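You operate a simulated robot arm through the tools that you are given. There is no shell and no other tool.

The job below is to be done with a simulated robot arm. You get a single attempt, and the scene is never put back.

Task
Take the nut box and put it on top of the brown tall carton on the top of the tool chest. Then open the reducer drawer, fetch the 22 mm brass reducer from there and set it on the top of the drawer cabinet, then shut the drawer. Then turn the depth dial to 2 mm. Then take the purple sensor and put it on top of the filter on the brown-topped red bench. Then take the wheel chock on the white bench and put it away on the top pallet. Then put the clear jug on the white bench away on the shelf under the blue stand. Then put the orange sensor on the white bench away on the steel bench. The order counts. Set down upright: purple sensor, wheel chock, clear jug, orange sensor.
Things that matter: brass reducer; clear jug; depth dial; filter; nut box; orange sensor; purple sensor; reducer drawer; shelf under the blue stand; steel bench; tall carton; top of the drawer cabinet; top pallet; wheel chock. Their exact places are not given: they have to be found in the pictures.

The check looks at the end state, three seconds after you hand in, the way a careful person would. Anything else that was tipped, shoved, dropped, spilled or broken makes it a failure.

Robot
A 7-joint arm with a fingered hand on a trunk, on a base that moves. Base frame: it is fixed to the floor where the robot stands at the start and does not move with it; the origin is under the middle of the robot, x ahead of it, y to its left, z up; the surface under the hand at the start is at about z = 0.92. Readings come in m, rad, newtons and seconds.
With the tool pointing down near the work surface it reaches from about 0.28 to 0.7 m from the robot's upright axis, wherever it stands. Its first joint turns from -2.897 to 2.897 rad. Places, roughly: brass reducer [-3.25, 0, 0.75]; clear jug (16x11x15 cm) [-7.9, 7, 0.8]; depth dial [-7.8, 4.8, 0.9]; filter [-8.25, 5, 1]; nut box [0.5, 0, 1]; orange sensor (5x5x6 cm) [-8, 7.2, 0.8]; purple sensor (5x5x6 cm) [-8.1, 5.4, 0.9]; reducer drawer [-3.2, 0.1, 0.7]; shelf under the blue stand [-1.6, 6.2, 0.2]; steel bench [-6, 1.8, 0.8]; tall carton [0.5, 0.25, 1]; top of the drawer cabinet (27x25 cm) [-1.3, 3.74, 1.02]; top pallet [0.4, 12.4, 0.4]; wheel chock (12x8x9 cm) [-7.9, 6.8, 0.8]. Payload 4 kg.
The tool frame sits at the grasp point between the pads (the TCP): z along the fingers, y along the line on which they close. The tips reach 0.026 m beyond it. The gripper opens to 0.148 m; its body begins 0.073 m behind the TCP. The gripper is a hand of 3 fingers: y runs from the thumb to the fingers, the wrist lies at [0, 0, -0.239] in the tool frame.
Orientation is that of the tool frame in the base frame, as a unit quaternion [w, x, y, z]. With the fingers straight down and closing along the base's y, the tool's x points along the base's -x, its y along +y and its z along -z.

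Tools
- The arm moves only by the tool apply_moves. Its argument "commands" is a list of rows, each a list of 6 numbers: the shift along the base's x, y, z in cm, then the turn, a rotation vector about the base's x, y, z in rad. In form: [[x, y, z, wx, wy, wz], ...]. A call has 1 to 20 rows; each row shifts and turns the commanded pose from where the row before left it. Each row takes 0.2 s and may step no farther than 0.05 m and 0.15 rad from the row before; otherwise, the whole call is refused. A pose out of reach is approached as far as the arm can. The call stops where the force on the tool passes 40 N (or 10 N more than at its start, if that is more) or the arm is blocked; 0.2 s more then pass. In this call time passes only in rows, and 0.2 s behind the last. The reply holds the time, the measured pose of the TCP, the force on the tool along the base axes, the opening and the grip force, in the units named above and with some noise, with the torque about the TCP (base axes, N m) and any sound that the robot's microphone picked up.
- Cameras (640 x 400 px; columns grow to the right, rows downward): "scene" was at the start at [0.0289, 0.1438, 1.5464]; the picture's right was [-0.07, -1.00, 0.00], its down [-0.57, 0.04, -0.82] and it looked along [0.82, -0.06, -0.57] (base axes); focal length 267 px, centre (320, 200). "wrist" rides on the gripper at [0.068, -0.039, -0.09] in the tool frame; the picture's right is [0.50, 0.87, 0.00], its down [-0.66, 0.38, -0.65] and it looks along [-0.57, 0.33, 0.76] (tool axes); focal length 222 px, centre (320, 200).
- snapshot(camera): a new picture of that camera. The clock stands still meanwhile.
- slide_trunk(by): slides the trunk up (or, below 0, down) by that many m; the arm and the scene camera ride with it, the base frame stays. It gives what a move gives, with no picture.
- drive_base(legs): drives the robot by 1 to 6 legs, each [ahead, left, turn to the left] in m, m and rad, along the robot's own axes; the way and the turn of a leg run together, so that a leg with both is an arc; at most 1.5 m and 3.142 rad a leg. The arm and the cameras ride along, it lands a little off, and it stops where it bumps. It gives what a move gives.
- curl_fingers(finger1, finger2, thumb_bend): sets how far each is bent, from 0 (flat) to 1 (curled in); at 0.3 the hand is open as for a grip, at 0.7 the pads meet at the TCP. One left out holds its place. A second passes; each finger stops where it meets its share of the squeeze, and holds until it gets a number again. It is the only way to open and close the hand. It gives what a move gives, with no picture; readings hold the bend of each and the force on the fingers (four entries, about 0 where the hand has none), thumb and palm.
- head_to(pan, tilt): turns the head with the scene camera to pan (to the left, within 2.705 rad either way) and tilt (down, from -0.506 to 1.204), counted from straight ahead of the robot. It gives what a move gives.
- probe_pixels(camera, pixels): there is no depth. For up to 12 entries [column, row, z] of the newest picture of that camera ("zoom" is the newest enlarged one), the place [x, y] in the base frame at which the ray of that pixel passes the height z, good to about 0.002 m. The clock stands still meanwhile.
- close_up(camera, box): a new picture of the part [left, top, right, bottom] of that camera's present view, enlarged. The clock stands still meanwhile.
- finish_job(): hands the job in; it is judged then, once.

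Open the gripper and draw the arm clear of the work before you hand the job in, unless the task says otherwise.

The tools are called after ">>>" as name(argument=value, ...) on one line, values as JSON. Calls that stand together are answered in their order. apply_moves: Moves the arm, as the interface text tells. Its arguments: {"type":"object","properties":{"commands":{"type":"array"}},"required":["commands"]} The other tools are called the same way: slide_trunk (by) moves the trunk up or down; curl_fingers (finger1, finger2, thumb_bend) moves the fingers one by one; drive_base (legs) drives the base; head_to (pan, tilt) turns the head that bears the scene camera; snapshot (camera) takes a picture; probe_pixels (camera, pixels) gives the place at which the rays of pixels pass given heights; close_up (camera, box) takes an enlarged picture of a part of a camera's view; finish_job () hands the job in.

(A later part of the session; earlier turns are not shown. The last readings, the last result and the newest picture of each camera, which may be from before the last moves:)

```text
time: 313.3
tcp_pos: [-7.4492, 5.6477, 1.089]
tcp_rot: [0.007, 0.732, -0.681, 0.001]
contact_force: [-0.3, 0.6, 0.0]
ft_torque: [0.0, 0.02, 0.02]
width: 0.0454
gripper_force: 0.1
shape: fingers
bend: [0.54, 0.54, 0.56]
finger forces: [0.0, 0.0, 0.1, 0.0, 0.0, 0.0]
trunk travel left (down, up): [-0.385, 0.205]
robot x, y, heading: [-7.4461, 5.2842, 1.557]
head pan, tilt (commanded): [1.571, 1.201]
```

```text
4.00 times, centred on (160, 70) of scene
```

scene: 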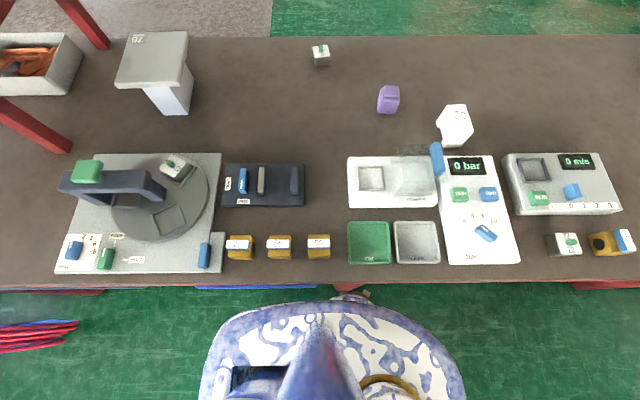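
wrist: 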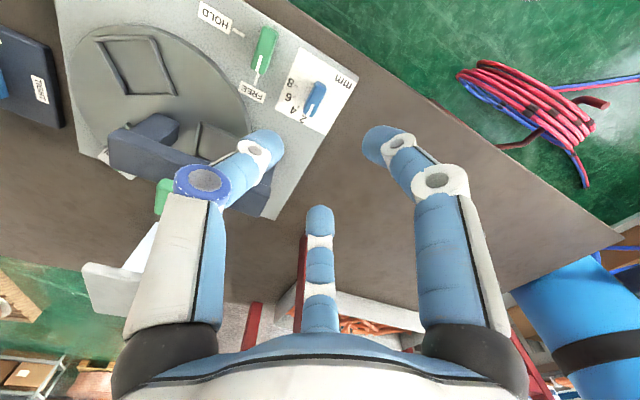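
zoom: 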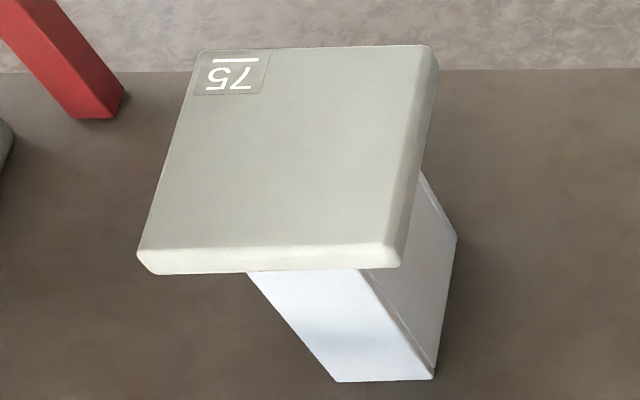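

The filter is a white post with a large grey cap marked "75". I probe its cap's corners and base.

>>> probe_pixels(camera="zoom", pixels=[[337, 381, 0.86], [434, 378, 0.86], [456, 238, 0.86], [200, 50, 1.0], [430, 46, 1.0], [402, 250, 1.0], [140, 250, 1.0], [200, 50, 0.96], [430, 46, 0.96], [402, 250, 0.96], [140, 250, 0.96]])

>>> slide_trunk(by=0.18)

>>> snapshot(camera="scene")

>>> close_up(camera="scene", box=[140, 60, 260, 160])

```text
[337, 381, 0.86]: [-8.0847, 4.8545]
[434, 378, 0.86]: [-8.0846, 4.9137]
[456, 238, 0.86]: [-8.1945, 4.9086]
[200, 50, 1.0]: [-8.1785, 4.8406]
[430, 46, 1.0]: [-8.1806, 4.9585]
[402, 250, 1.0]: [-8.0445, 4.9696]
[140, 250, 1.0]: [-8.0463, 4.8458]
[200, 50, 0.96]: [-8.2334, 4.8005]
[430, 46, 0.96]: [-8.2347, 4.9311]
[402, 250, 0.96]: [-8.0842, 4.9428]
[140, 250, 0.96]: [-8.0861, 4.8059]
```

```text
time: 315.3
tcp_pos: [-7.4502, 5.648, 1.2688]
tcp_rot: [0.006, 0.732, -0.682, 0.0]
contact_force: [0.0, -0.4, -0.1]
ft_torque: [-0.01, 0.02, 0.01]
width: 0.0453
gripper_force: 0.1
shape: fingers
bend: [0.54, 0.54, 0.56]
finger forces: [0.1, 0.0, 0.0, 0.1, 0.1, 0.0]
trunk travel left (down, up): [-0.565, 0.025]
robot x, y, heading: [-7.4476, 5.2838, 1.556]
head pan, tilt (commanded): [1.571, 1.201]
```

```text
taken
```

scene: 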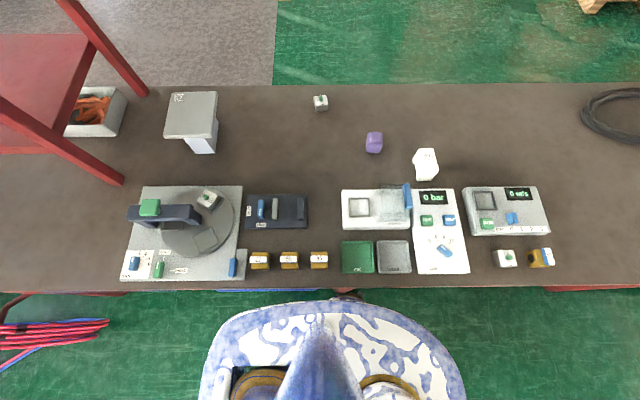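

```text
4.00 times, centred on (200, 110) of scene
```

zoom: 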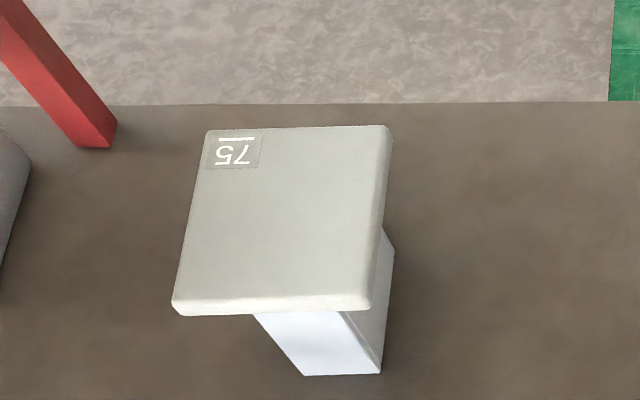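

I probe the same cap corners from the higher viewpoint to triangulate its height.

>>> probe_pixels(camera="zoom", pixels=[[305, 376, 0.86], [380, 374, 0.86], [394, 250, 0.86], [207, 130, 1.0], [391, 126, 1.0], [371, 296, 1.0], [174, 300, 1.0], [207, 130, 0.96], [391, 126, 0.96], [371, 296, 0.96], [174, 300, 0.96]])

>>> close_up(camera="scene", box=[340, 115, 412, 175])

```text
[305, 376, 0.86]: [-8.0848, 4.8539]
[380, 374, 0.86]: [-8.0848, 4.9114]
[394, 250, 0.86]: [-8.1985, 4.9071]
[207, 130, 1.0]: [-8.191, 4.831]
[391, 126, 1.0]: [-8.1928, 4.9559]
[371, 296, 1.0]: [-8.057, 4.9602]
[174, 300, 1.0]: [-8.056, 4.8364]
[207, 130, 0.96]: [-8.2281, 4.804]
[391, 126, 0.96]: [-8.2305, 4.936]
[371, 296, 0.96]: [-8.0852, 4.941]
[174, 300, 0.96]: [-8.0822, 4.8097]
```

```text
6.67 times, centred on (376, 145) of scene
```

zoom: 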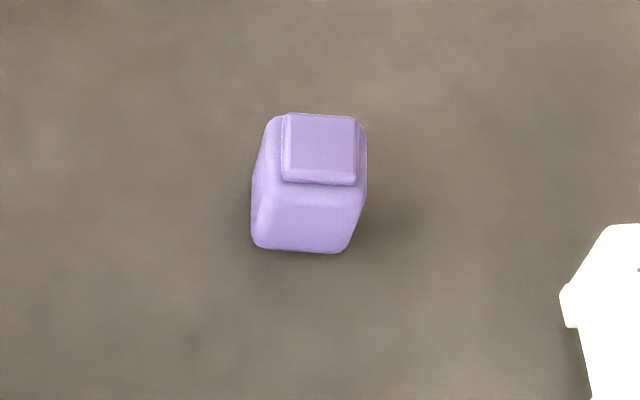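

The bench top is at z 0.86 (both views agree), and the cap's top at about 0.967 with centre (-8.153, 4.872), 13.7 x 12.8 cm. Now I probe the purple sensor in this zoom.

>>> probe_pixels(camera="zoom", pixels=[[256, 247, 0.86], [342, 254, 0.86], [366, 195, 0.86], [252, 190, 0.86], [287, 116, 0.92], [356, 119, 0.92], [355, 180, 0.92], [283, 178, 0.92], [270, 120, 0.91], [366, 130, 0.91]])

```text
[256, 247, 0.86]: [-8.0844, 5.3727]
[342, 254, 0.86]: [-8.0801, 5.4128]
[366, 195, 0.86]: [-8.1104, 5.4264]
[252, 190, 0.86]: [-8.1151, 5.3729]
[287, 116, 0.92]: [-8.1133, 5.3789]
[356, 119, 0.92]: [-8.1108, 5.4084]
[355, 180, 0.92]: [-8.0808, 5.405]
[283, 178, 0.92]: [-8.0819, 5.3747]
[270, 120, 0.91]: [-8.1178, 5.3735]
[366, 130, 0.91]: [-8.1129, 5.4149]
```

The sensor's centre is about (-8.101, 5.392), turned by -0.107 rad, 5 cm square. I'll turn the tool so finger 2 meets its far face and the thumb and finger 1 its near corners, and swing over to above it at z ≈ 1.10.

>>> curl_fingers(finger1=0.3, finger2=0.3, thumb_bend=0.3)

>>> apply_moves(commands=[[-4, -1.6, -1.05, 0, 0, 0.0546], [-4, -1.6, -1.05, 0, 0, 0.0546], [-4, -1.6, -1.05, 0, 0, 0.0546], [-4, -1.6, -1.05, 0, 0, 0.0546], [-4, -1.6, -1.05, 0, 0, 0.0546], [-4, -1.6, -1.05, 0, 0, 0.0546], [-4, -1.6, -1.05, 0, 0, 0.0546], [-4, -1.6, -1.05, 0, 0, 0.0546]])

>>> apply_moves(commands=[[-4, -1.6, -1.05, 0, 0, 0.0546], [-4, -1.6, -1.05, 0, 0, 0.0546], [-4, -1.6, -1.05, 0, 0, 0.0546], [-4, -1.6, -1.05, 0, 0, 0.0546], [-4, -1.6, -1.05, 0, 0, 0.0546], [-4, -1.6, -1.05, 0, 0, 0.0546], [-4, -1.6, -1.05, 0, 0, 0.0546], [-4, -1.7, -1.05, 0, 0, 0.0546]])

>>> snapshot(camera="scene")

>>> snapshot(camera="wrist")

```text
time: 316.3
tcp_pos: [-7.4501, 5.6475, 1.2688]
tcp_rot: [0.006, 0.732, -0.682, 0.001]
contact_force: [-0.3, -0.4, -0.6]
ft_torque: [0.02, 0.01, 0.0]
width: 0.1264
gripper_force: 0.1
shape: fingers
bend: [0.3, 0.3, 0.3]
finger forces: [0.0, 0.1, 0.1, 0.1, 0.0, 0.0]
trunk travel left (down, up): [-0.565, 0.025]
robot x, y, heading: [-7.4454, 5.2816, 1.56]
head pan, tilt (commanded): [1.571, 1.201]
```

```text
time: 318.1
tcp_pos: [-7.7684, 5.5197, 1.1858]
tcp_rot: [0.006, 0.862, -0.507, 0.003]
contact_force: [1.0, -0.3, -0.8]
ft_torque: [-0.02, -0.01, 0.04]
width: 0.1265
gripper_force: 0.0
shape: fingers
bend: [0.3, 0.3, 0.3]
finger forces: [0.1, 0.0, 0.0, 0.0, 0.0, 0.0]
trunk travel left (down, up): [-0.565, 0.025]
robot x, y, heading: [-7.4489, 5.2841, 1.562]
head pan, tilt (commanded): [1.571, 1.201]
```

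```text
time: 319.9
tcp_pos: [-8.0728, 5.3931, 1.0982]
tcp_rot: [0.004, 0.952, -0.306, 0.003]
contact_force: [0.8, 0.8, -0.4]
ft_torque: [-0.07, 0.01, 0.04]
width: 0.1268
gripper_force: 0.0
shape: fingers
bend: [0.3, 0.3, 0.3]
finger forces: [0.1, 0.0, 0.0, 0.1, 0.0, 0.0]
out of reach, approached as far as the arm can: row 8
trunk travel left (down, up): [-0.565, 0.025]
robot x, y, heading: [-7.4458, 5.2863, 1.563]
head pan, tilt (commanded): [1.571, 1.201]
```

```text
taken
```

scene: 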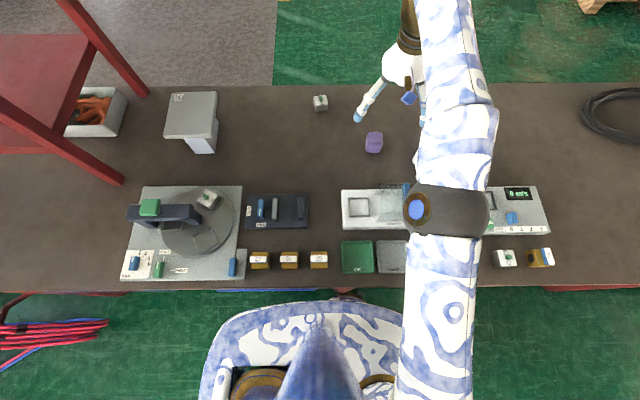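

```text
taken
```

wrist: 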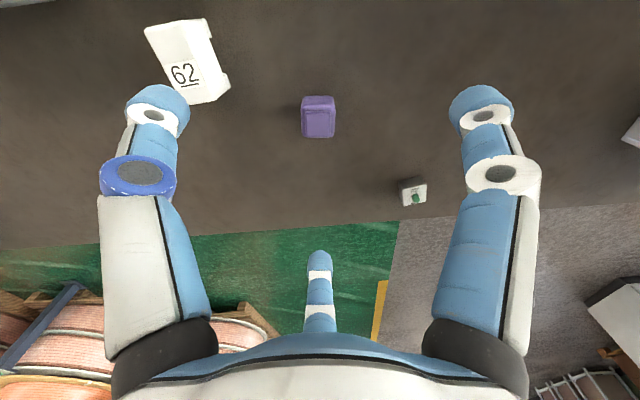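

The hand is above the sensor (319,117 in the wrist view), squared to it. I zoom in to refine its position.

>>> close_up(camera="wrist", box=[280, 85, 360, 145])

```text
6.67 times, centred on (320, 115) of wrist
```

zoom: 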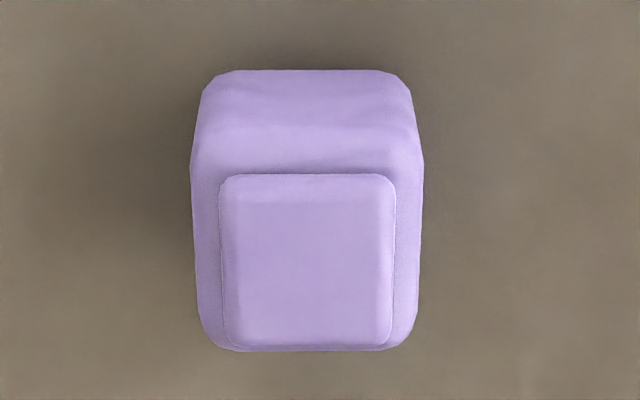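

I probe the base's near edge, the body's top corners and the cap.

>>> probe_pixels(camera="zoom", pixels=[[215, 72, 0.86], [400, 72, 0.86], [191, 165, 0.91], [424, 165, 0.91], [418, 335, 0.91], [198, 335, 0.91], [222, 180, 0.92], [395, 180, 0.92], [390, 346, 0.92], [226, 346, 0.92]])

```text
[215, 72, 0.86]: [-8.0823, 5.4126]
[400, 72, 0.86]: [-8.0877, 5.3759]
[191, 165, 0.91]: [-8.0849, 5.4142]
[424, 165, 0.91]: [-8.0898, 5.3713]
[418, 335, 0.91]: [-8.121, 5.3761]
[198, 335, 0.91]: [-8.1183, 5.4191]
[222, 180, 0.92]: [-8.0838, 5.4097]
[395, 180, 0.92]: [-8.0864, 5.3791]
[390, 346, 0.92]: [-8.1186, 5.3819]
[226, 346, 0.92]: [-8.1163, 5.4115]
```

The sensor's centre refines to (-8.102, 5.395). I descend while moving 2 cm further out, to about z 0.935.

>>> apply_moves(commands=[[0, 0, -4, 0, 0, 0], [-0.5, 0, -4, 0, 0, 0], [-0.8, 0.1, -4, 0, 0, 0], [-0.7, 0, -4, 0, 0, 0]])

>>> snapshot(camera="wrist")

```text
time: 320.9
tcp_pos: [-8.0904, 5.3933, 0.933]
tcp_rot: [0.006, 0.951, -0.308, 0.003]
contact_force: [0.4, -0.4, -0.3]
ft_torque: [-0.03, -0.02, -0.02]
width: 0.1268
gripper_force: 0.1
shape: fingers
bend: [0.3, 0.3, 0.3]
finger forces: [0.0, 0.1, 0.1, 0.1, 0.0, 0.0]
trunk travel left (down, up): [-0.565, 0.025]
robot x, y, heading: [-7.4433, 5.2848, 1.56]
head pan, tilt (commanded): [1.571, 1.201]
```

```text
taken
```

wrist: 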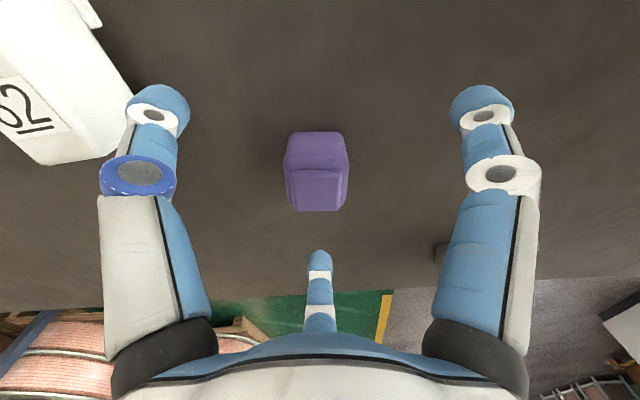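

I narrow the fingers to 0.4 to stay clear of the white box, then descend to z 0.898.

>>> curl_fingers(finger1=0.4, finger2=0.4, thumb_bend=0.4)

>>> apply_moves(commands=[[-0.2, 0.05, -1.5, 0, 0, 0], [0, 0, -1.2, 0, 0, 0], [0, 0, -0.8, 0, 0, 0]])

>>> snapshot(camera="wrist")

```text
time: 321.9
tcp_pos: [-8.0895, 5.3923, 0.9344]
tcp_rot: [0.005, 0.952, -0.308, 0.003]
contact_force: [-1.0, 0.0, -0.3]
ft_torque: [0.02, 0.0, 0.0]
width: 0.0956
gripper_force: 0.0
shape: fingers
bend: [0.4, 0.4, 0.4]
finger forces: [0.1, 0.1, 0.0, 0.0, 0.0, 0.0]
trunk travel left (down, up): [-0.565, 0.025]
robot x, y, heading: [-7.449, 5.2858, 1.563]
head pan, tilt (commanded): [1.571, 1.201]
```

```text
time: 322.7
tcp_pos: [-8.0919, 5.3938, 0.9003]
tcp_rot: [0.006, 0.952, -0.307, 0.003]
contact_force: [0.6, 0.1, 0.4]
ft_torque: [0.02, 0.01, 0.02]
width: 0.0955
gripper_force: 0.2
shape: fingers
bend: [0.4, 0.4, 0.4]
finger forces: [0.0, 0.0, 0.0, 0.0, 0.0, 0.0]
trunk travel left (down, up): [-0.565, 0.025]
robot x, y, heading: [-7.4491, 5.2836, 1.56]
head pan, tilt (commanded): [1.571, 1.201]
```

```text
taken
```

wrist: 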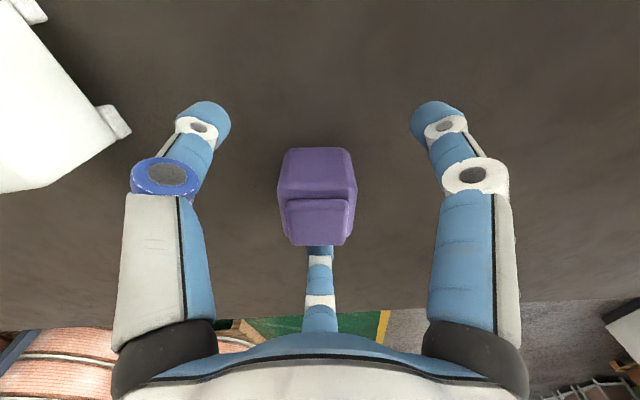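

The sensor sits between the fingers with finger 2 behind it. I close in stages.

>>> curl_fingers(finger1=0.5, finger2=0.47, thumb_bend=0.5)

>>> curl_fingers(finger1=0.6, finger2=0.6, thumb_bend=0.6)

>>> snapshot(camera="wrist")

```text
time: 323.7
tcp_pos: [-8.0939, 5.3933, 0.8995]
tcp_rot: [0.005, 0.952, -0.307, 0.003]
contact_force: [0.9, -0.3, 0.3]
ft_torque: [0.0, -0.01, 0.0]
width: 0.0628
gripper_force: 0.0
shape: fingers
bend: [0.5, 0.47, 0.5]
finger forces: [0.0, 0.1, 0.1, 0.0, 0.0, 0.0]
trunk travel left (down, up): [-0.565, 0.025]
robot x, y, heading: [-7.4466, 5.2836, 1.557]
head pan, tilt (commanded): [1.571, 1.201]
```

```text
time: 324.7
tcp_pos: [-8.0941, 5.3946, 0.9006]
tcp_rot: [0.006, 0.951, -0.308, 0.003]
contact_force: [0.5, -0.1, 0.7]
ft_torque: [0.04, -0.02, -0.01]
width: 0.0396
gripper_force: 6.3
shape: fingers
bend: [0.57, 0.53, 0.57]
finger forces: [2.5, 5.6, 0.0, 0.0, 4.7, 0.0]
trunk travel left (down, up): [-0.565, 0.025]
robot x, y, heading: [-7.4484, 5.288, 1.56]
head pan, tilt (commanded): [1.571, 1.201]
```

```text
taken
```

wrist: 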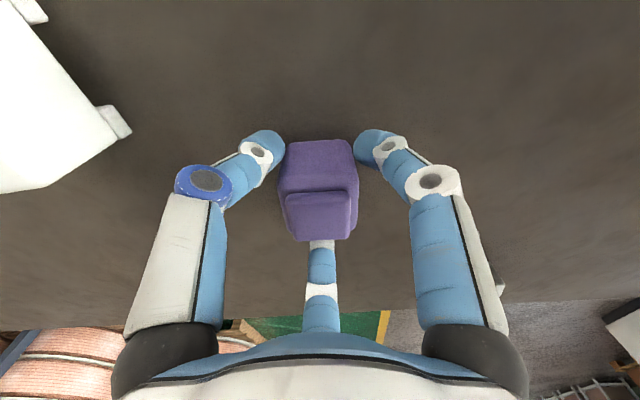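

The grip is square and balanced. I tighten slightly and lift 3 cm.

>>> curl_fingers(finger1=0.64, finger2=0.63, thumb_bend=0.64)

>>> apply_moves(commands=[[0, 0, 1.0, 0, 0, 0], [0, 0, 2.0, 0, 0, 0]])

>>> snapshot(camera="wrist")

```text
time: 325.7
tcp_pos: [-8.0935, 5.394, 0.901]
tcp_rot: [0.005, 0.952, -0.307, 0.003]
contact_force: [0.7, 1.3, 0.3]
ft_torque: [0.01, 0.03, -0.01]
width: 0.0313
gripper_force: 8.6
shape: fingers
bend: [0.6, 0.54, 0.6]
finger forces: [3.0, 7.9, 0.1, 0.0, 6.4, 0.0]
trunk travel left (down, up): [-0.565, 0.025]
robot x, y, heading: [-7.4502, 5.2827, 1.562]
head pan, tilt (commanded): [1.571, 1.201]
```

```text
time: 326.3
tcp_pos: [-8.0934, 5.3925, 0.9317]
tcp_rot: [0.005, 0.952, -0.307, 0.003]
contact_force: [0.0, -0.8, -0.4]
ft_torque: [-0.01, 0.03, -0.01]
width: 0.0314
gripper_force: 8.4
shape: fingers
bend: [0.6, 0.54, 0.6]
finger forces: [3.0, 7.9, 0.1, 0.0, 6.4, 0.0]
trunk travel left (down, up): [-0.565, 0.025]
robot x, y, heading: [-7.4456, 5.2855, 1.556]
head pan, tilt (commanded): [1.571, 1.201]
```

```text
taken
```

wrist: 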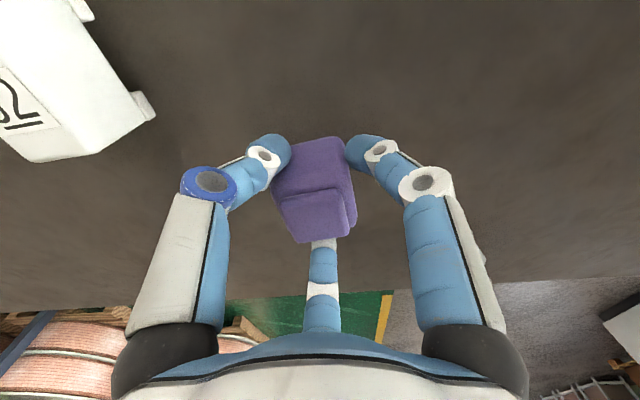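

The sensor is held (slight twist, still level). I raise it and draw it in a little, then back the base along the bench to bring it near the filter.

>>> apply_moves(commands=[[1, 0, 4, 0, 0, 0], [1.2, 0, 4, 0, 0, 0], [1.5, 0, 4, 0, 0, 0], [1.0, 0, 4, 0, 0, 0]])

>>> drive_base(legs=[[-0.42, 0, 0]])

>>> snapshot(camera="scene")

>>> snapshot(camera="wrist")

```text
time: 327.3
tcp_pos: [-8.0474, 5.3905, 1.0914]
tcp_rot: [0.005, 0.952, -0.307, 0.002]
contact_force: [-0.9, -0.2, -0.4]
ft_torque: [-0.04, -0.01, -0.01]
width: 0.0314
gripper_force: 8.4
shape: fingers
bend: [0.6, 0.54, 0.6]
finger forces: [2.8, 8.0, 0.0, 0.0, 6.3, 0.0]
trunk travel left (down, up): [-0.565, 0.025]
robot x, y, heading: [-7.4448, 5.2815, 1.553]
head pan, tilt (commanded): [1.571, 1.201]
```

```text
time: 329.9
tcp_pos: [-8.0525, 4.9581, 1.0908]
tcp_rot: [0.006, 0.953, -0.304, 0.004]
contact_force: [-0.5, -0.4, -1.4]
ft_torque: [-0.02, 0.01, 0.0]
width: 0.0312
gripper_force: 8.0
shape: fingers
bend: [0.6, 0.54, 0.6]
finger forces: [2.9, 7.9, 0.0, 0.0, 6.1, 0.1]
trunk travel left (down, up): [-0.565, 0.025]
robot x, y, heading: [-7.4524, 4.8571, 1.564]
head pan, tilt (commanded): [1.571, 1.201]
```

```text
taken
```

scene: 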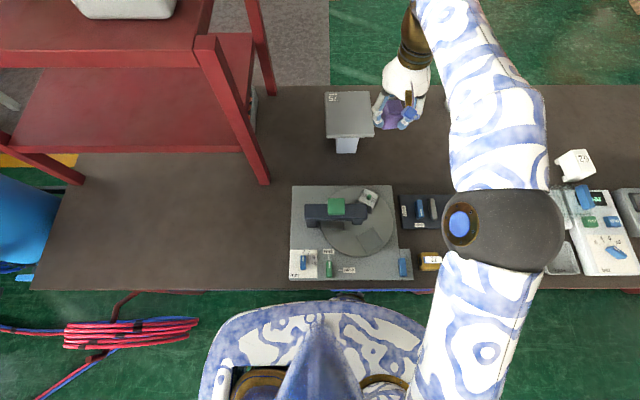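

```text
taken
```

wrist: 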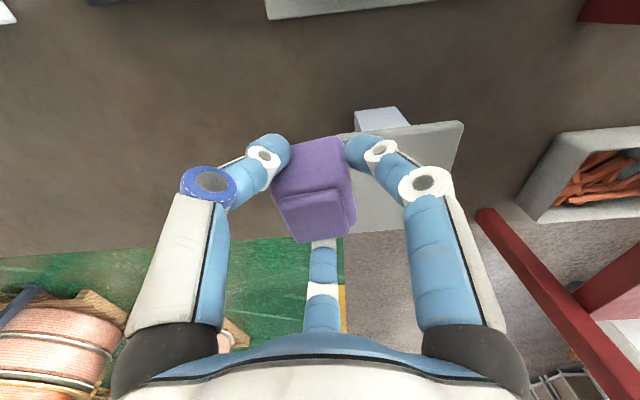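

The filter's cap is at (350,115), left of the hand. I re-probe its corners from here to be sure of the target.

>>> close_up(camera="scene", box=[310, 70, 430, 160])

>>> probe_pixels(camera="scene", pixels=[[326, 93, 0.967], [372, 92, 0.967], [374, 134, 0.967], [327, 136, 0.967]])

```text
4.44 times, centred on (370, 115) of scene
```

zoom: 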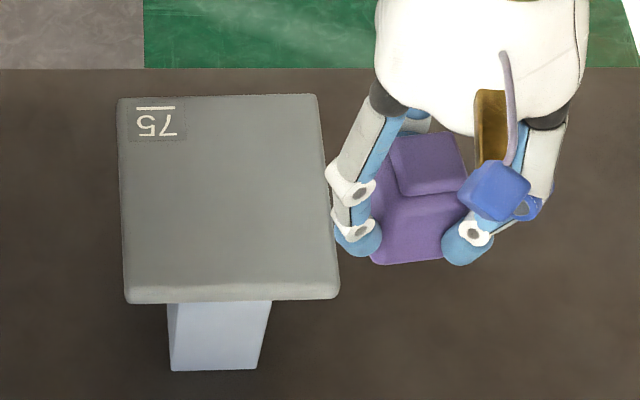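

```text
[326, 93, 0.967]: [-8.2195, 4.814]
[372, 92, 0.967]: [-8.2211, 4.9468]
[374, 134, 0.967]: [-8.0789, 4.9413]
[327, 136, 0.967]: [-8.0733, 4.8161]
```

The cap spans x -8.22..-8.076 and y 4.815..4.943, centre (-8.148, 4.879). I move the sensor over its centre and lower to z 1.05.

>>> apply_moves(commands=[[-2.0, -2.8, 0, 0, 0, 0], [-2.0, -2.7, -1, 0, 0, 0], [-2.0, -2.7, -1.5, 0, 0, 0], [-1.7, 0, -1.5, 0, 0, 0]])

>>> close_up(camera="scene", box=[310, 70, 430, 160])

>>> snapshot(camera="wrist")

```text
time: 330.9
tcp_pos: [-8.0914, 4.8831, 1.0422]
tcp_rot: [0.005, 0.953, -0.304, 0.003]
contact_force: [0.2, 0.1, -1.5]
ft_torque: [-0.02, 0.01, 0.01]
width: 0.031
gripper_force: 8.3
shape: fingers
bend: [0.6, 0.54, 0.6]
finger forces: [2.7, 7.8, 0.0, 0.0, 6.1, 0.0]
out of reach, approached as far as the arm can: row 2, 3, 4
trunk travel left (down, up): [-0.565, 0.025]
robot x, y, heading: [-7.4522, 4.8568, 1.565]
head pan, tilt (commanded): [1.571, 1.201]
```

```text
4.44 times, centred on (370, 115) of scene
```

zoom: 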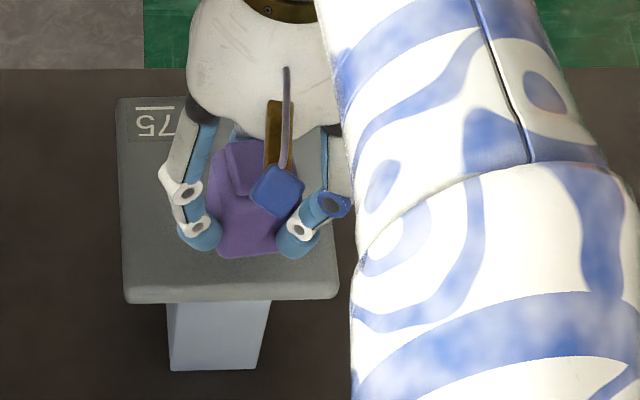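

```text
taken
```

wrist: 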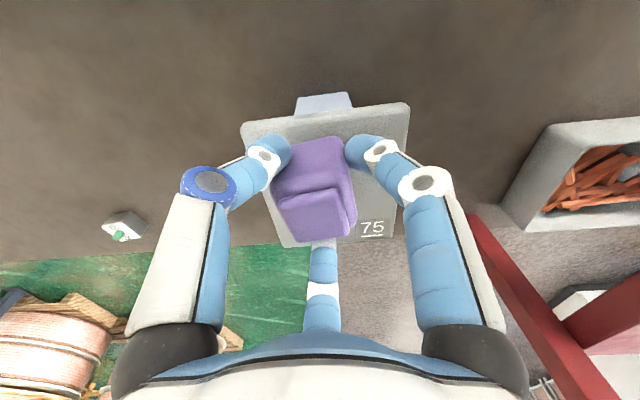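

The arm's reach ends at x -8.091 here, about 3-4 cm short of the cap's centre. I raise the trunk to its top and move the base 3 cm closer (it still clears the bench's shelf).

>>> slide_trunk(by=0.022)

>>> drive_base(legs=[[0, 0.03, 0]])

>>> apply_moves(commands=[[0, 0, -2.5, 0, 0, 0], [-1.0, -0.3, -1.0, 0, 0, 0]])

```text
time: 331.6
tcp_pos: [-8.093, 4.8818, 1.0646]
tcp_rot: [0.005, 0.953, -0.303, 0.003]
contact_force: [0.7, -0.8, -0.6]
ft_torque: [-0.01, 0.0, -0.01]
width: 0.0311
gripper_force: 8.6
shape: fingers
bend: [0.6, 0.54, 0.6]
finger forces: [2.8, 7.8, 0.0, 0.0, 6.1, 0.1]
trunk travel left (down, up): [-0.587, 0.003]
robot x, y, heading: [-7.4527, 4.8525, 1.564]
head pan, tilt (commanded): [1.571, 1.201]
```

```text
time: 332.4
tcp_pos: [-8.1227, 4.8845, 1.0638]
tcp_rot: [0.005, 0.953, -0.304, 0.003]
contact_force: [-0.1, 0.0, -1.7]
ft_torque: [0.02, -0.01, 0.02]
width: 0.0309
gripper_force: 8.5
shape: fingers
bend: [0.6, 0.54, 0.6]
finger forces: [2.8, 7.8, 0.1, 0.1, 6.2, 0.1]
trunk travel left (down, up): [-0.587, 0.003]
robot x, y, heading: [-7.4791, 4.8573, 1.562]
head pan, tilt (commanded): [1.571, 1.201]
```

```text
time: 333.1
tcp_pos: [-8.1334, 4.8805, 1.0284]
tcp_rot: [0.005, 0.953, -0.303, 0.004]
contact_force: [0.4, 0.2, -1.1]
ft_torque: [-0.02, 0.0, -0.02]
width: 0.0311
gripper_force: 8.1
shape: fingers
bend: [0.6, 0.54, 0.6]
finger forces: [2.7, 7.8, 0.0, 0.0, 6.1, 0.1]
trunk travel left (down, up): [-0.587, 0.003]
robot x, y, heading: [-7.4827, 4.858, 1.563]
head pan, tilt (commanded): [1.571, 1.201]
```

The sensor is now over the cap's centre. I lower it in small steps until it touches.

>>> apply_moves(commands=[[0, 0, -0.8, 0, 0, 0], [0, 0, -0.4, 0, 0, 0]])

>>> apply_moves(commands=[[0, 0, -0.3, 0, 0, 0]])

>>> apply_moves(commands=[[0, 0, -0.2, 0, 0, 0]])

```text
time: 333.6
tcp_pos: [-8.1314, 4.8808, 1.0197]
tcp_rot: [0.006, 0.952, -0.305, 0.0]
contact_force: [-0.2, -1.0, 11.6]
ft_torque: [0.05, 0.09, -0.05]
width: 0.0306
gripper_force: 9.9
shape: fingers
bend: [0.6, 0.54, 0.6]
finger forces: [3.5, 9.4, 0.0, 0.0, 7.8, 0.0]
trunk travel left (down, up): [-0.587, 0.003]
robot x, y, heading: [-7.4804, 4.8533, 1.565]
head pan, tilt (commanded): [1.571, 1.201]
```

```text
time: 334.1
tcp_pos: [-8.1317, 4.8796, 1.0167]
tcp_rot: [0.005, 0.953, -0.303, 0.002]
contact_force: [0.3, -1.1, 14.0]
ft_torque: [0.03, 0.19, -0.09]
width: 0.0301
gripper_force: 11.5
shape: fingers
bend: [0.61, 0.54, 0.61]
finger forces: [3.3, 9.8, 0.0, 0.0, 9.0, 0.1]
trunk travel left (down, up): [-0.587, 0.003]
robot x, y, heading: [-7.4784, 4.8581, 1.562]
head pan, tilt (commanded): [1.571, 1.201]
```

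```text
time: 334.4
tcp_pos: [-8.1311, 4.8815, 1.0146]
tcp_rot: [0.006, 0.953, -0.304, 0.002]
contact_force: [0.4, -2.1, 16.6]
ft_torque: [0.06, 0.11, -0.13]
width: 0.03
gripper_force: 11.4
shape: fingers
bend: [0.61, 0.54, 0.61]
finger forces: [3.3, 10.0, 0.0, 0.0, 9.6, 0.0]
trunk travel left (down, up): [-0.587, 0.003]
robot x, y, heading: [-7.4828, 4.8515, 1.565]
head pan, tilt (commanded): [1.571, 1.201]
```

It is resting on the cap with some pressure. I ease up 4 mm and open the fingers gently.

>>> apply_moves(commands=[[0, 0, 0.4, 0, 0, 0]])

>>> curl_fingers(finger1=0.53, finger2=0.48, thumb_bend=0.53)

>>> snapshot(camera="wrist")

```text
time: 334.9
tcp_pos: [-8.1324, 4.8787, 1.0153]
tcp_rot: [0.005, 0.953, -0.304, 0.004]
contact_force: [1.0, 0.2, 1.8]
ft_torque: [0.05, 0.0, -0.05]
width: 0.0301
gripper_force: 9.2
shape: fingers
bend: [0.61, 0.54, 0.61]
finger forces: [2.4, 8.0, 0.1, 0.0, 7.2, 0.0]
trunk travel left (down, up): [-0.587, 0.003]
robot x, y, heading: [-7.4812, 4.8562, 1.562]
head pan, tilt (commanded): [1.571, 1.201]
```

```text
time: 335.9
tcp_pos: [-8.1329, 4.8786, 1.0165]
tcp_rot: [0.005, 0.953, -0.304, 0.003]
contact_force: [0.4, 0.7, -0.6]
ft_torque: [0.02, -0.01, 0.01]
width: 0.0514
gripper_force: 0.0
shape: fingers
bend: [0.53, 0.48, 0.53]
finger forces: [0.0, 0.0, 0.0, 0.1, 0.0, 0.0]
trunk travel left (down, up): [-0.587, 0.003]
robot x, y, heading: [-7.4838, 4.8563, 1.567]
head pan, tilt (commanded): [1.571, 1.201]
```

```text
taken
```

wrist: 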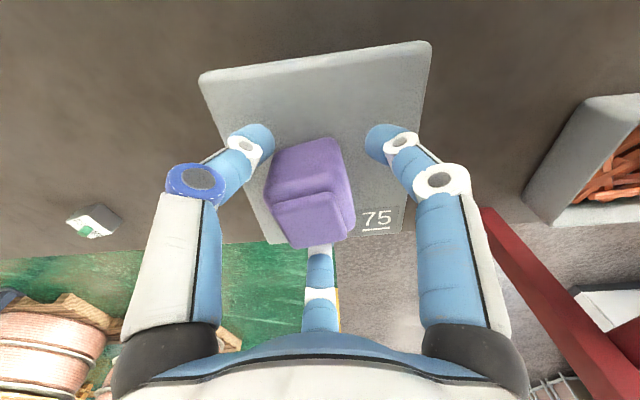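

The sensor stands free on the cap. I open fully and lift straight up, then check.

>>> curl_fingers(finger1=0.38, finger2=0.38, thumb_bend=0.38)

>>> apply_moves(commands=[[0, 0, 1.5, 0, 0, 0], [0.5, 0, 2.5, 0, 0, 0], [1, 0, 3, 0, 0, 0], [2, 0, 3, 0, 0, 0]])

>>> snapshot(camera="wrist")

>>> close_up(camera="scene", box=[300, 60, 420, 160])

```text
time: 336.9
tcp_pos: [-8.1318, 4.8799, 1.0162]
tcp_rot: [0.005, 0.953, -0.304, 0.002]
contact_force: [1.2, 0.0, 0.5]
ft_torque: [-0.02, 0.0, 0.0]
width: 0.1011
gripper_force: 0.0
shape: fingers
bend: [0.38, 0.38, 0.38]
finger forces: [0.0, 0.0, 0.0, 0.1, 0.0, 0.1]
trunk travel left (down, up): [-0.587, 0.003]
robot x, y, heading: [-7.4814, 4.8555, 1.566]
head pan, tilt (commanded): [1.571, 1.201]
```

```text
time: 337.9
tcp_pos: [-8.0952, 4.8812, 1.1163]
tcp_rot: [0.006, 0.953, -0.304, 0.003]
contact_force: [0.2, 0.0, -0.3]
ft_torque: [0.04, 0.01, 0.01]
width: 0.101
gripper_force: 0.1
shape: fingers
bend: [0.38, 0.38, 0.38]
finger forces: [0.0, 0.0, 0.1, 0.0, 0.1, 0.1]
trunk travel left (down, up): [-0.587, 0.003]
robot x, y, heading: [-7.4803, 4.8581, 1.567]
head pan, tilt (commanded): [1.571, 1.201]
```

```text
taken
```

wrist: 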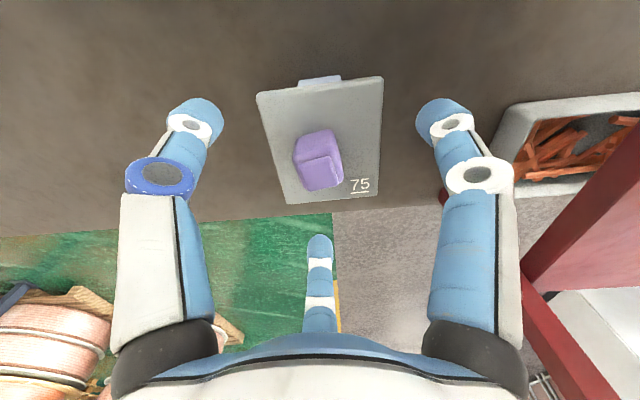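

```text
4.00 times, centred on (360, 110) of scene
```

zoom: 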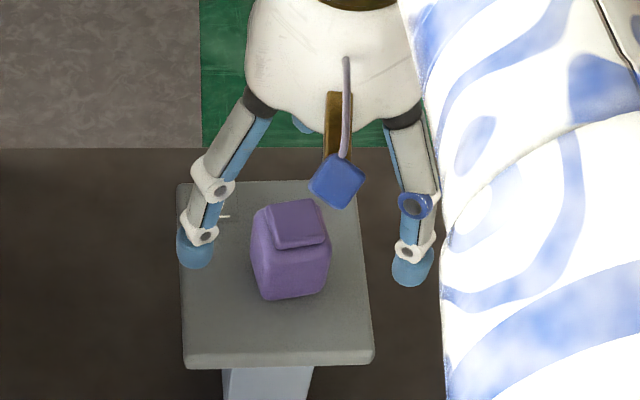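

The purple sensor stands upright in the middle of the filter's cap. Now I swing the arm back to the front and move away from the bench a little, then go on toward the white bench.

>>> apply_moves(commands=[[4.1, 2.25, 0.35, 0, 0, -0.058], [4.1, 2.25, 0.35, 0, 0, -0.058], [4.1, 2.25, 0.35, 0, 0, -0.058], [4.1, 2.25, 0.35, 0, 0, -0.058], [4.1, 2.25, 0.35, 0, 0, -0.058], [4.1, 2.25, 0.35, 0, 0, -0.058], [4.1, 2.25, 0.35, 0, 0, -0.058], [4.1, 2.25, 0.35, 0, 0, -0.058], [4.1, 2.25, 0.35, 0, 0, -0.058], [4.1, 2.25, 0.35, 0, 0, -0.058], [4.1, 2.25, 0.35, 0, 0, -0.058], [4.1, 2.25, 0.35, 0, 0, -0.058], [4.1, 2.25, 0.35, 0, 0, -0.058], [4.1, 2.25, 0.35, 0, 0, -0.058], [4.1, 2.25, 0.35, 0, 0, -0.058]])

>>> drive_base(legs=[[0, -0.18, 0]])

>>> head_to(pan=0.4, tilt=0.6)

>>> snapshot(camera="scene")

```text
time: 341.1
tcp_pos: [-7.4805, 5.2172, 1.1702]
tcp_rot: [0.006, 0.736, -0.677, 0.0]
contact_force: [0.1, 0.1, -1.1]
ft_torque: [0.02, -0.04, -0.03]
width: 0.1013
gripper_force: 0.0
shape: fingers
bend: [0.38, 0.38, 0.38]
finger forces: [0.0, 0.0, 0.0, 0.1, 0.0, 0.0]
trunk travel left (down, up): [-0.587, 0.003]
robot x, y, heading: [-7.4801, 4.857, 1.563]
head pan, tilt (commanded): [1.571, 1.201]
```

```text
time: 342.6
tcp_pos: [-7.3027, 5.2173, 1.1705]
tcp_rot: [0.006, 0.737, -0.676, 0.0]
contact_force: [0.0, 0.1, 0.5]
ft_torque: [0.04, -0.01, -0.01]
width: 0.1012
gripper_force: 0.0
shape: fingers
bend: [0.38, 0.38, 0.38]
finger forces: [0.0, 0.0, 0.0, 0.1, 0.0, 0.1]
trunk travel left (down, up): [-0.587, 0.003]
robot x, y, heading: [-7.3017, 4.8553, 1.565]
head pan, tilt (commanded): [1.571, 1.201]
```

```text
time: 343.9
tcp_pos: [-7.3028, 5.2181, 1.1704]
tcp_rot: [0.006, 0.736, -0.677, 0.0]
contact_force: [-0.2, 1.1, -0.5]
ft_torque: [0.0, 0.01, 0.04]
width: 0.1014
gripper_force: 0.0
shape: fingers
bend: [0.38, 0.38, 0.38]
finger forces: [0.0, 0.0, 0.0, 0.1, 0.1, 0.0]
trunk travel left (down, up): [-0.587, 0.003]
robot x, y, heading: [-7.3019, 4.8559, 1.57]
head pan, tilt (commanded): [0.4, 0.6]
```

```text
taken
```

scene: 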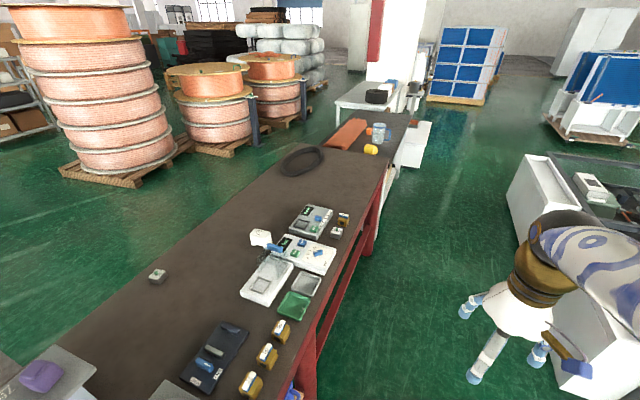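

A white-panelled machine stands at the right of the corridor. I look straight ahead and down to measure the free width.

>>> head_to(pan=-0.2, tilt=0.7)

>>> snapshot(camera="scene")

>>> probe_pixels(camera="scene", pixels=[[310, 170, 0], [300, 220, 0], [330, 250, 0], [360, 300, 0]])

```text
time: 344.9
tcp_pos: [-7.3025, 5.2178, 1.1708]
tcp_rot: [0.006, 0.737, -0.676, 0.0]
contact_force: [0.3, 0.2, 0.7]
ft_torque: [-0.02, -0.03, 0.02]
width: 0.1011
gripper_force: 0.1
shape: fingers
bend: [0.38, 0.38, 0.38]
finger forces: [0.1, 0.0, 0.0, 0.0, 0.0, 0.0]
trunk travel left (down, up): [-0.587, 0.003]
robot x, y, heading: [-7.3014, 4.8523, 1.569]
head pan, tilt (commanded): [-0.201, 0.7]
```

```text
taken
```

scene: 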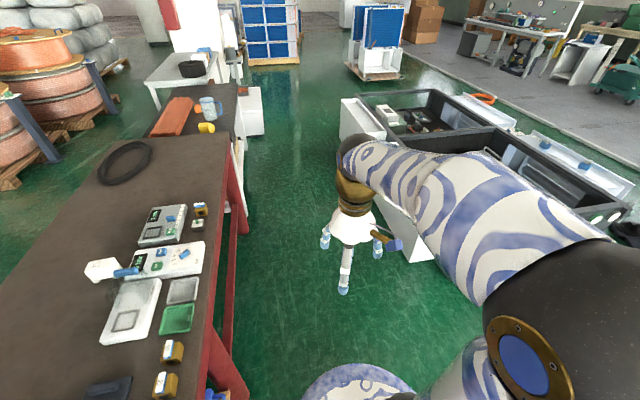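

```text
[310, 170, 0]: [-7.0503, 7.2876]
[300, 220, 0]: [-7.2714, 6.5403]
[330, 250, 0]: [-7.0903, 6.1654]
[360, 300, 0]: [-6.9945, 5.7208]
```

The corridor looks open on the left half. I probe the machine's near corner and the bench fronts, and zoom in on the white bench's items.

>>> probe_pixels(camera="scene", pixels=[[412, 262, 0], [343, 140, 0], [248, 232, 0], [245, 215, 0], [262, 133, 0], [240, 400, 0], [238, 160, 0]])

>>> close_up(camera="scene", box=[120, 40, 290, 150])

```text
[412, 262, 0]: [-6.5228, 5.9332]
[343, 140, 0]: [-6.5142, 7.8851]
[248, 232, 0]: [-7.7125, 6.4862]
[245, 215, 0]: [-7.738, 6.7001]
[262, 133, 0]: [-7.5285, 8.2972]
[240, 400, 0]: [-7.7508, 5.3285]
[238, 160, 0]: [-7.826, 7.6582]
```

```text
3.64 times, centred on (205, 95) of scene
```

zoom: 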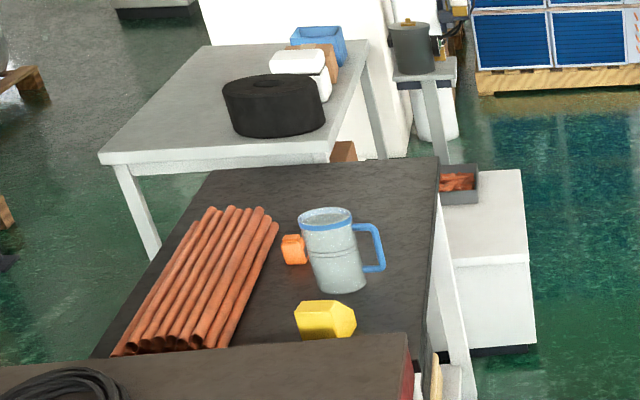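

On the dark-topped white bench I see copper pipes, the orange sensor, the clear jug with a blue rim and handle, and the yellow wheel chock. The corridor (x -7.7 to -6.5) is wide enough, so I drive alongside to y ≈ 6.8.

>>> drive_base(legs=[[1.45, 0.0, 0], [0.45, 0.08, 0]])

>>> head_to(pan=1.5, tilt=1.1)

>>> snapshot(camera="scene")

```text
time: 354.4
tcp_pos: [-7.4318, 7.1054, 1.1703]
tcp_rot: [0.006, 0.748, -0.664, 0.0]
contact_force: [-0.5, 0.6, 0.5]
ft_torque: [0.0, 0.01, -0.01]
width: 0.1013
gripper_force: 0.2
shape: fingers
bend: [0.38, 0.38, 0.38]
finger forces: [0.0, 0.1, 0.1, 0.0, 0.0, 0.1]
trunk travel left (down, up): [-0.587, 0.003]
robot x, y, heading: [-7.4144, 6.7463, 1.604]
head pan, tilt (commanded): [-0.201, 0.7]
```

```text
time: 356.2
tcp_pos: [-7.4332, 7.1057, 1.1702]
tcp_rot: [0.006, 0.747, -0.664, 0.001]
contact_force: [0.7, 0.2, 0.5]
ft_torque: [0.0, -0.01, -0.02]
width: 0.1013
gripper_force: 0.1
shape: fingers
bend: [0.38, 0.38, 0.38]
finger forces: [0.1, 0.0, 0.0, 0.0, 0.1, 0.0]
trunk travel left (down, up): [-0.587, 0.003]
robot x, y, heading: [-7.4193, 6.7425, 1.596]
head pan, tilt (commanded): [1.499, 1.1]
```

```text
taken
```

scene: 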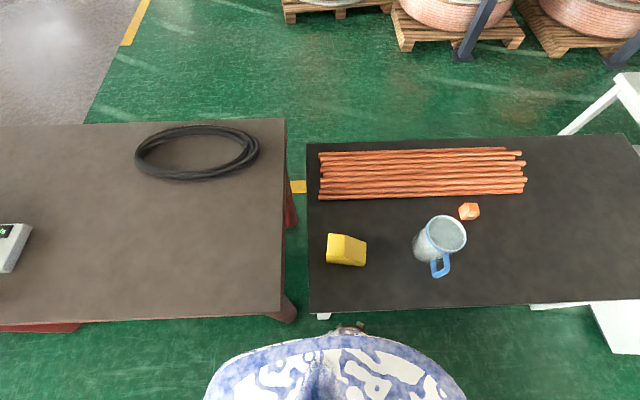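

The chock (347,250), jug (440,240) and orange sensor (469,211) are all in view. I enlarge and probe the chock here, then from a lower trunk for triangulation.

>>> close_up(camera="scene", box=[300, 215, 396, 285])

```text
5.71 times, centred on (348, 250) of scene
```

zoom: 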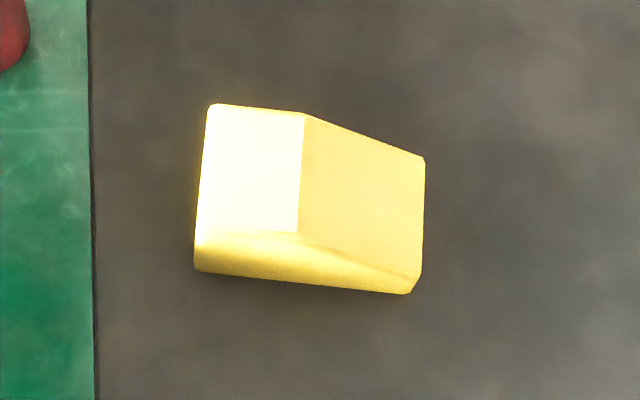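

The chock is a wedge: a flat top at the -y side and a slope down toward +y. I probe its corners at two heights, then lower the trunk for a second view.

>>> probe_pixels(camera="zoom", pixels=[[195, 271, 0.78], [410, 293, 0.78], [195, 271, 0.82], [410, 293, 0.82], [208, 106, 0.87], [303, 114, 0.87], [298, 234, 0.87], [203, 234, 0.87], [208, 106, 0.9], [298, 234, 0.9], [424, 160, 0.8], [92, 300, 0.78]])

>>> slide_trunk(by=-0.2)

>>> snapshot(camera="scene")

>>> close_up(camera="scene", box=[290, 190, 410, 280])

```text
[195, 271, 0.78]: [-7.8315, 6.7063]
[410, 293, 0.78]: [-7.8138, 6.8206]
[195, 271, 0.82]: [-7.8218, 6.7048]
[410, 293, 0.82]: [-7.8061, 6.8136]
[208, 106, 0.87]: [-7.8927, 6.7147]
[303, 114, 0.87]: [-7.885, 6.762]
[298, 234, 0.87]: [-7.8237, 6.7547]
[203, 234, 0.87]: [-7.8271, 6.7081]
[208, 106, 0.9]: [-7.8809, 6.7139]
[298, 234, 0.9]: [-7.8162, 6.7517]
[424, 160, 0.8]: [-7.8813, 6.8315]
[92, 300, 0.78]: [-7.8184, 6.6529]
```

```text
time: 358.4
tcp_pos: [-7.4332, 7.1051, 0.9697]
tcp_rot: [0.007, 0.748, -0.664, -0.001]
contact_force: [-0.7, -0.3, -0.5]
ft_torque: [-0.04, 0.02, 0.0]
width: 0.1013
gripper_force: 0.0
shape: fingers
bend: [0.38, 0.38, 0.38]
finger forces: [0.1, 0.1, 0.0, 0.0, 0.0, 0.1]
trunk travel left (down, up): [-0.387, 0.203]
robot x, y, heading: [-7.4183, 6.7423, 1.6]
head pan, tilt (commanded): [1.499, 1.1]
```

```text
taken
```

scene: 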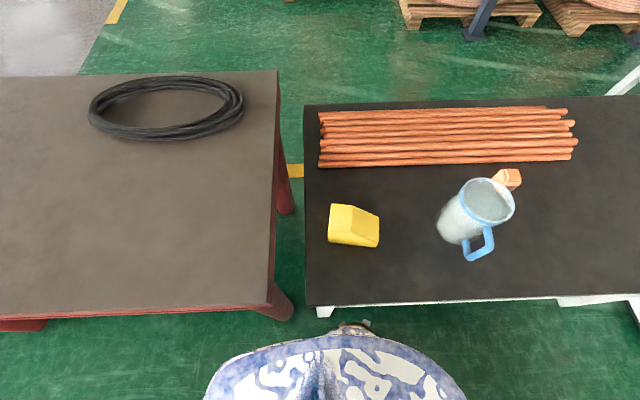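

```text
4.44 times, centred on (350, 235) of scene
```

zoom: 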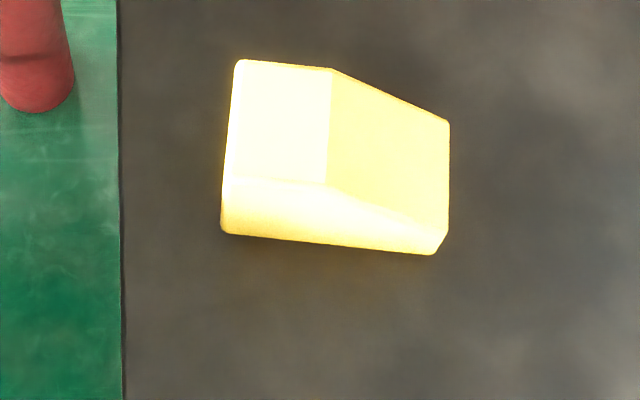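

The matching corners here are base (222,232) and (436,254), top (238,60), (331,69), (326,185), (232,180). I probe them at the same heights.

>>> probe_pixels(camera="zoom", pixels=[[222, 233, 0.78], [436, 254, 0.78], [222, 233, 0.82], [436, 254, 0.82], [238, 61, 0.87], [331, 70, 0.87], [326, 186, 0.87], [231, 181, 0.87], [238, 61, 0.9], [326, 186, 0.9], [449, 122, 0.8], [122, 300, 0.78]])

```text
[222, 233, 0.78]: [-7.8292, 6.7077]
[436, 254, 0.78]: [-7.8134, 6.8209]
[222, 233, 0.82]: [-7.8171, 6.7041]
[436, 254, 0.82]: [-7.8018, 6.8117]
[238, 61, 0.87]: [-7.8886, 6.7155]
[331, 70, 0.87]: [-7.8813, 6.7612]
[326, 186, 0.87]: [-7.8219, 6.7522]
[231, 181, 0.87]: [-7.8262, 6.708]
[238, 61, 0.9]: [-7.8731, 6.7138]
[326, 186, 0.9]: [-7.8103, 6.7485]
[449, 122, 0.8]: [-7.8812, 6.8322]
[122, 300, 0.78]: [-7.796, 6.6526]
```

The bench is at z ≈ 0.765 and the chock spans about 12 x 7.5 cm, turned -0.15 rad, with its tall end at -y. I'll grip with finger 1 on the tall end and thumb and finger 2 on the two sides; first I raise the hand and swing over it.

>>> curl_fingers(finger1=0.3, finger2=0.25, thumb_bend=0.25)

>>> apply_moves(commands=[[0, 0, 4.3, 0, 0, 0], [0, 0, 4.3, 0, 0, 0], [0, 0, 4.3, 0, 0, 0], [-3.34, -2.74, 0, 0, 0, 0.0195], [-3.34, -2.74, 0, 0, 0, 0.0195], [-3.34, -2.74, 0, 0, 0, 0.0195], [-3.34, -2.74, 0, 0, 0, 0.0195], [-3.34, -2.74, 0, 0, 0, 0.0195], [-3.34, -2.74, 0, 0, 0, 0.0195], [-3.34, -2.74, 0, 0, 0, 0.0195], [-3.34, -2.74, 0, 0, 0, 0.0195], [-3.34, -2.74, 0, 0, 0, 0.0195], [-3.34, -2.74, 0, 0, 0, 0.0195], [-3.34, -2.74, 0, 0, 0, 0.0195], [-3.34, -2.74, 0, 0, 0, 0.0195], [-3.34, -2.74, 0, 0, 0, 0.0195]])

>>> snapshot(camera="wrist")

>>> snapshot(camera="scene")

```text
time: 359.4
tcp_pos: [-7.4341, 7.1045, 0.9699]
tcp_rot: [0.006, 0.748, -0.664, 0.0]
contact_force: [-0.7, -1.4, -0.2]
ft_torque: [0.02, -0.02, 0.01]
width: 0.1317
gripper_force: 0.1
shape: fingers
bend: [0.3, 0.25, 0.25]
finger forces: [0.0, 0.1, 0.0, 0.0, 0.0, 0.0]
trunk travel left (down, up): [-0.387, 0.203]
robot x, y, heading: [-7.4182, 6.7434, 1.6]
head pan, tilt (commanded): [1.499, 1.1]
```

```text
time: 362.8
tcp_pos: [-7.8666, 6.7513, 1.101]
tcp_rot: [0.006, 0.826, -0.564, 0.001]
contact_force: [0.3, 0.1, 0.0]
ft_torque: [0.04, 0.01, -0.04]
width: 0.1318
gripper_force: 0.0
shape: fingers
bend: [0.3, 0.25, 0.25]
finger forces: [0.0, 0.0, 0.0, 0.0, 0.0, 0.1]
trunk travel left (down, up): [-0.387, 0.203]
robot x, y, heading: [-7.4176, 6.7438, 1.6]
head pan, tilt (commanded): [1.499, 1.1]
```

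```text
taken
```

wrist: 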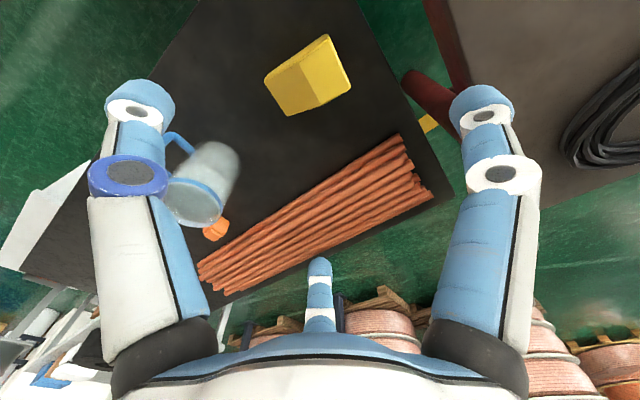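

```text
taken
```

scene: 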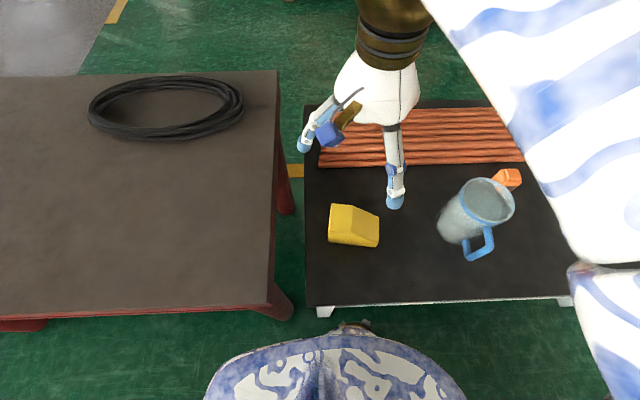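

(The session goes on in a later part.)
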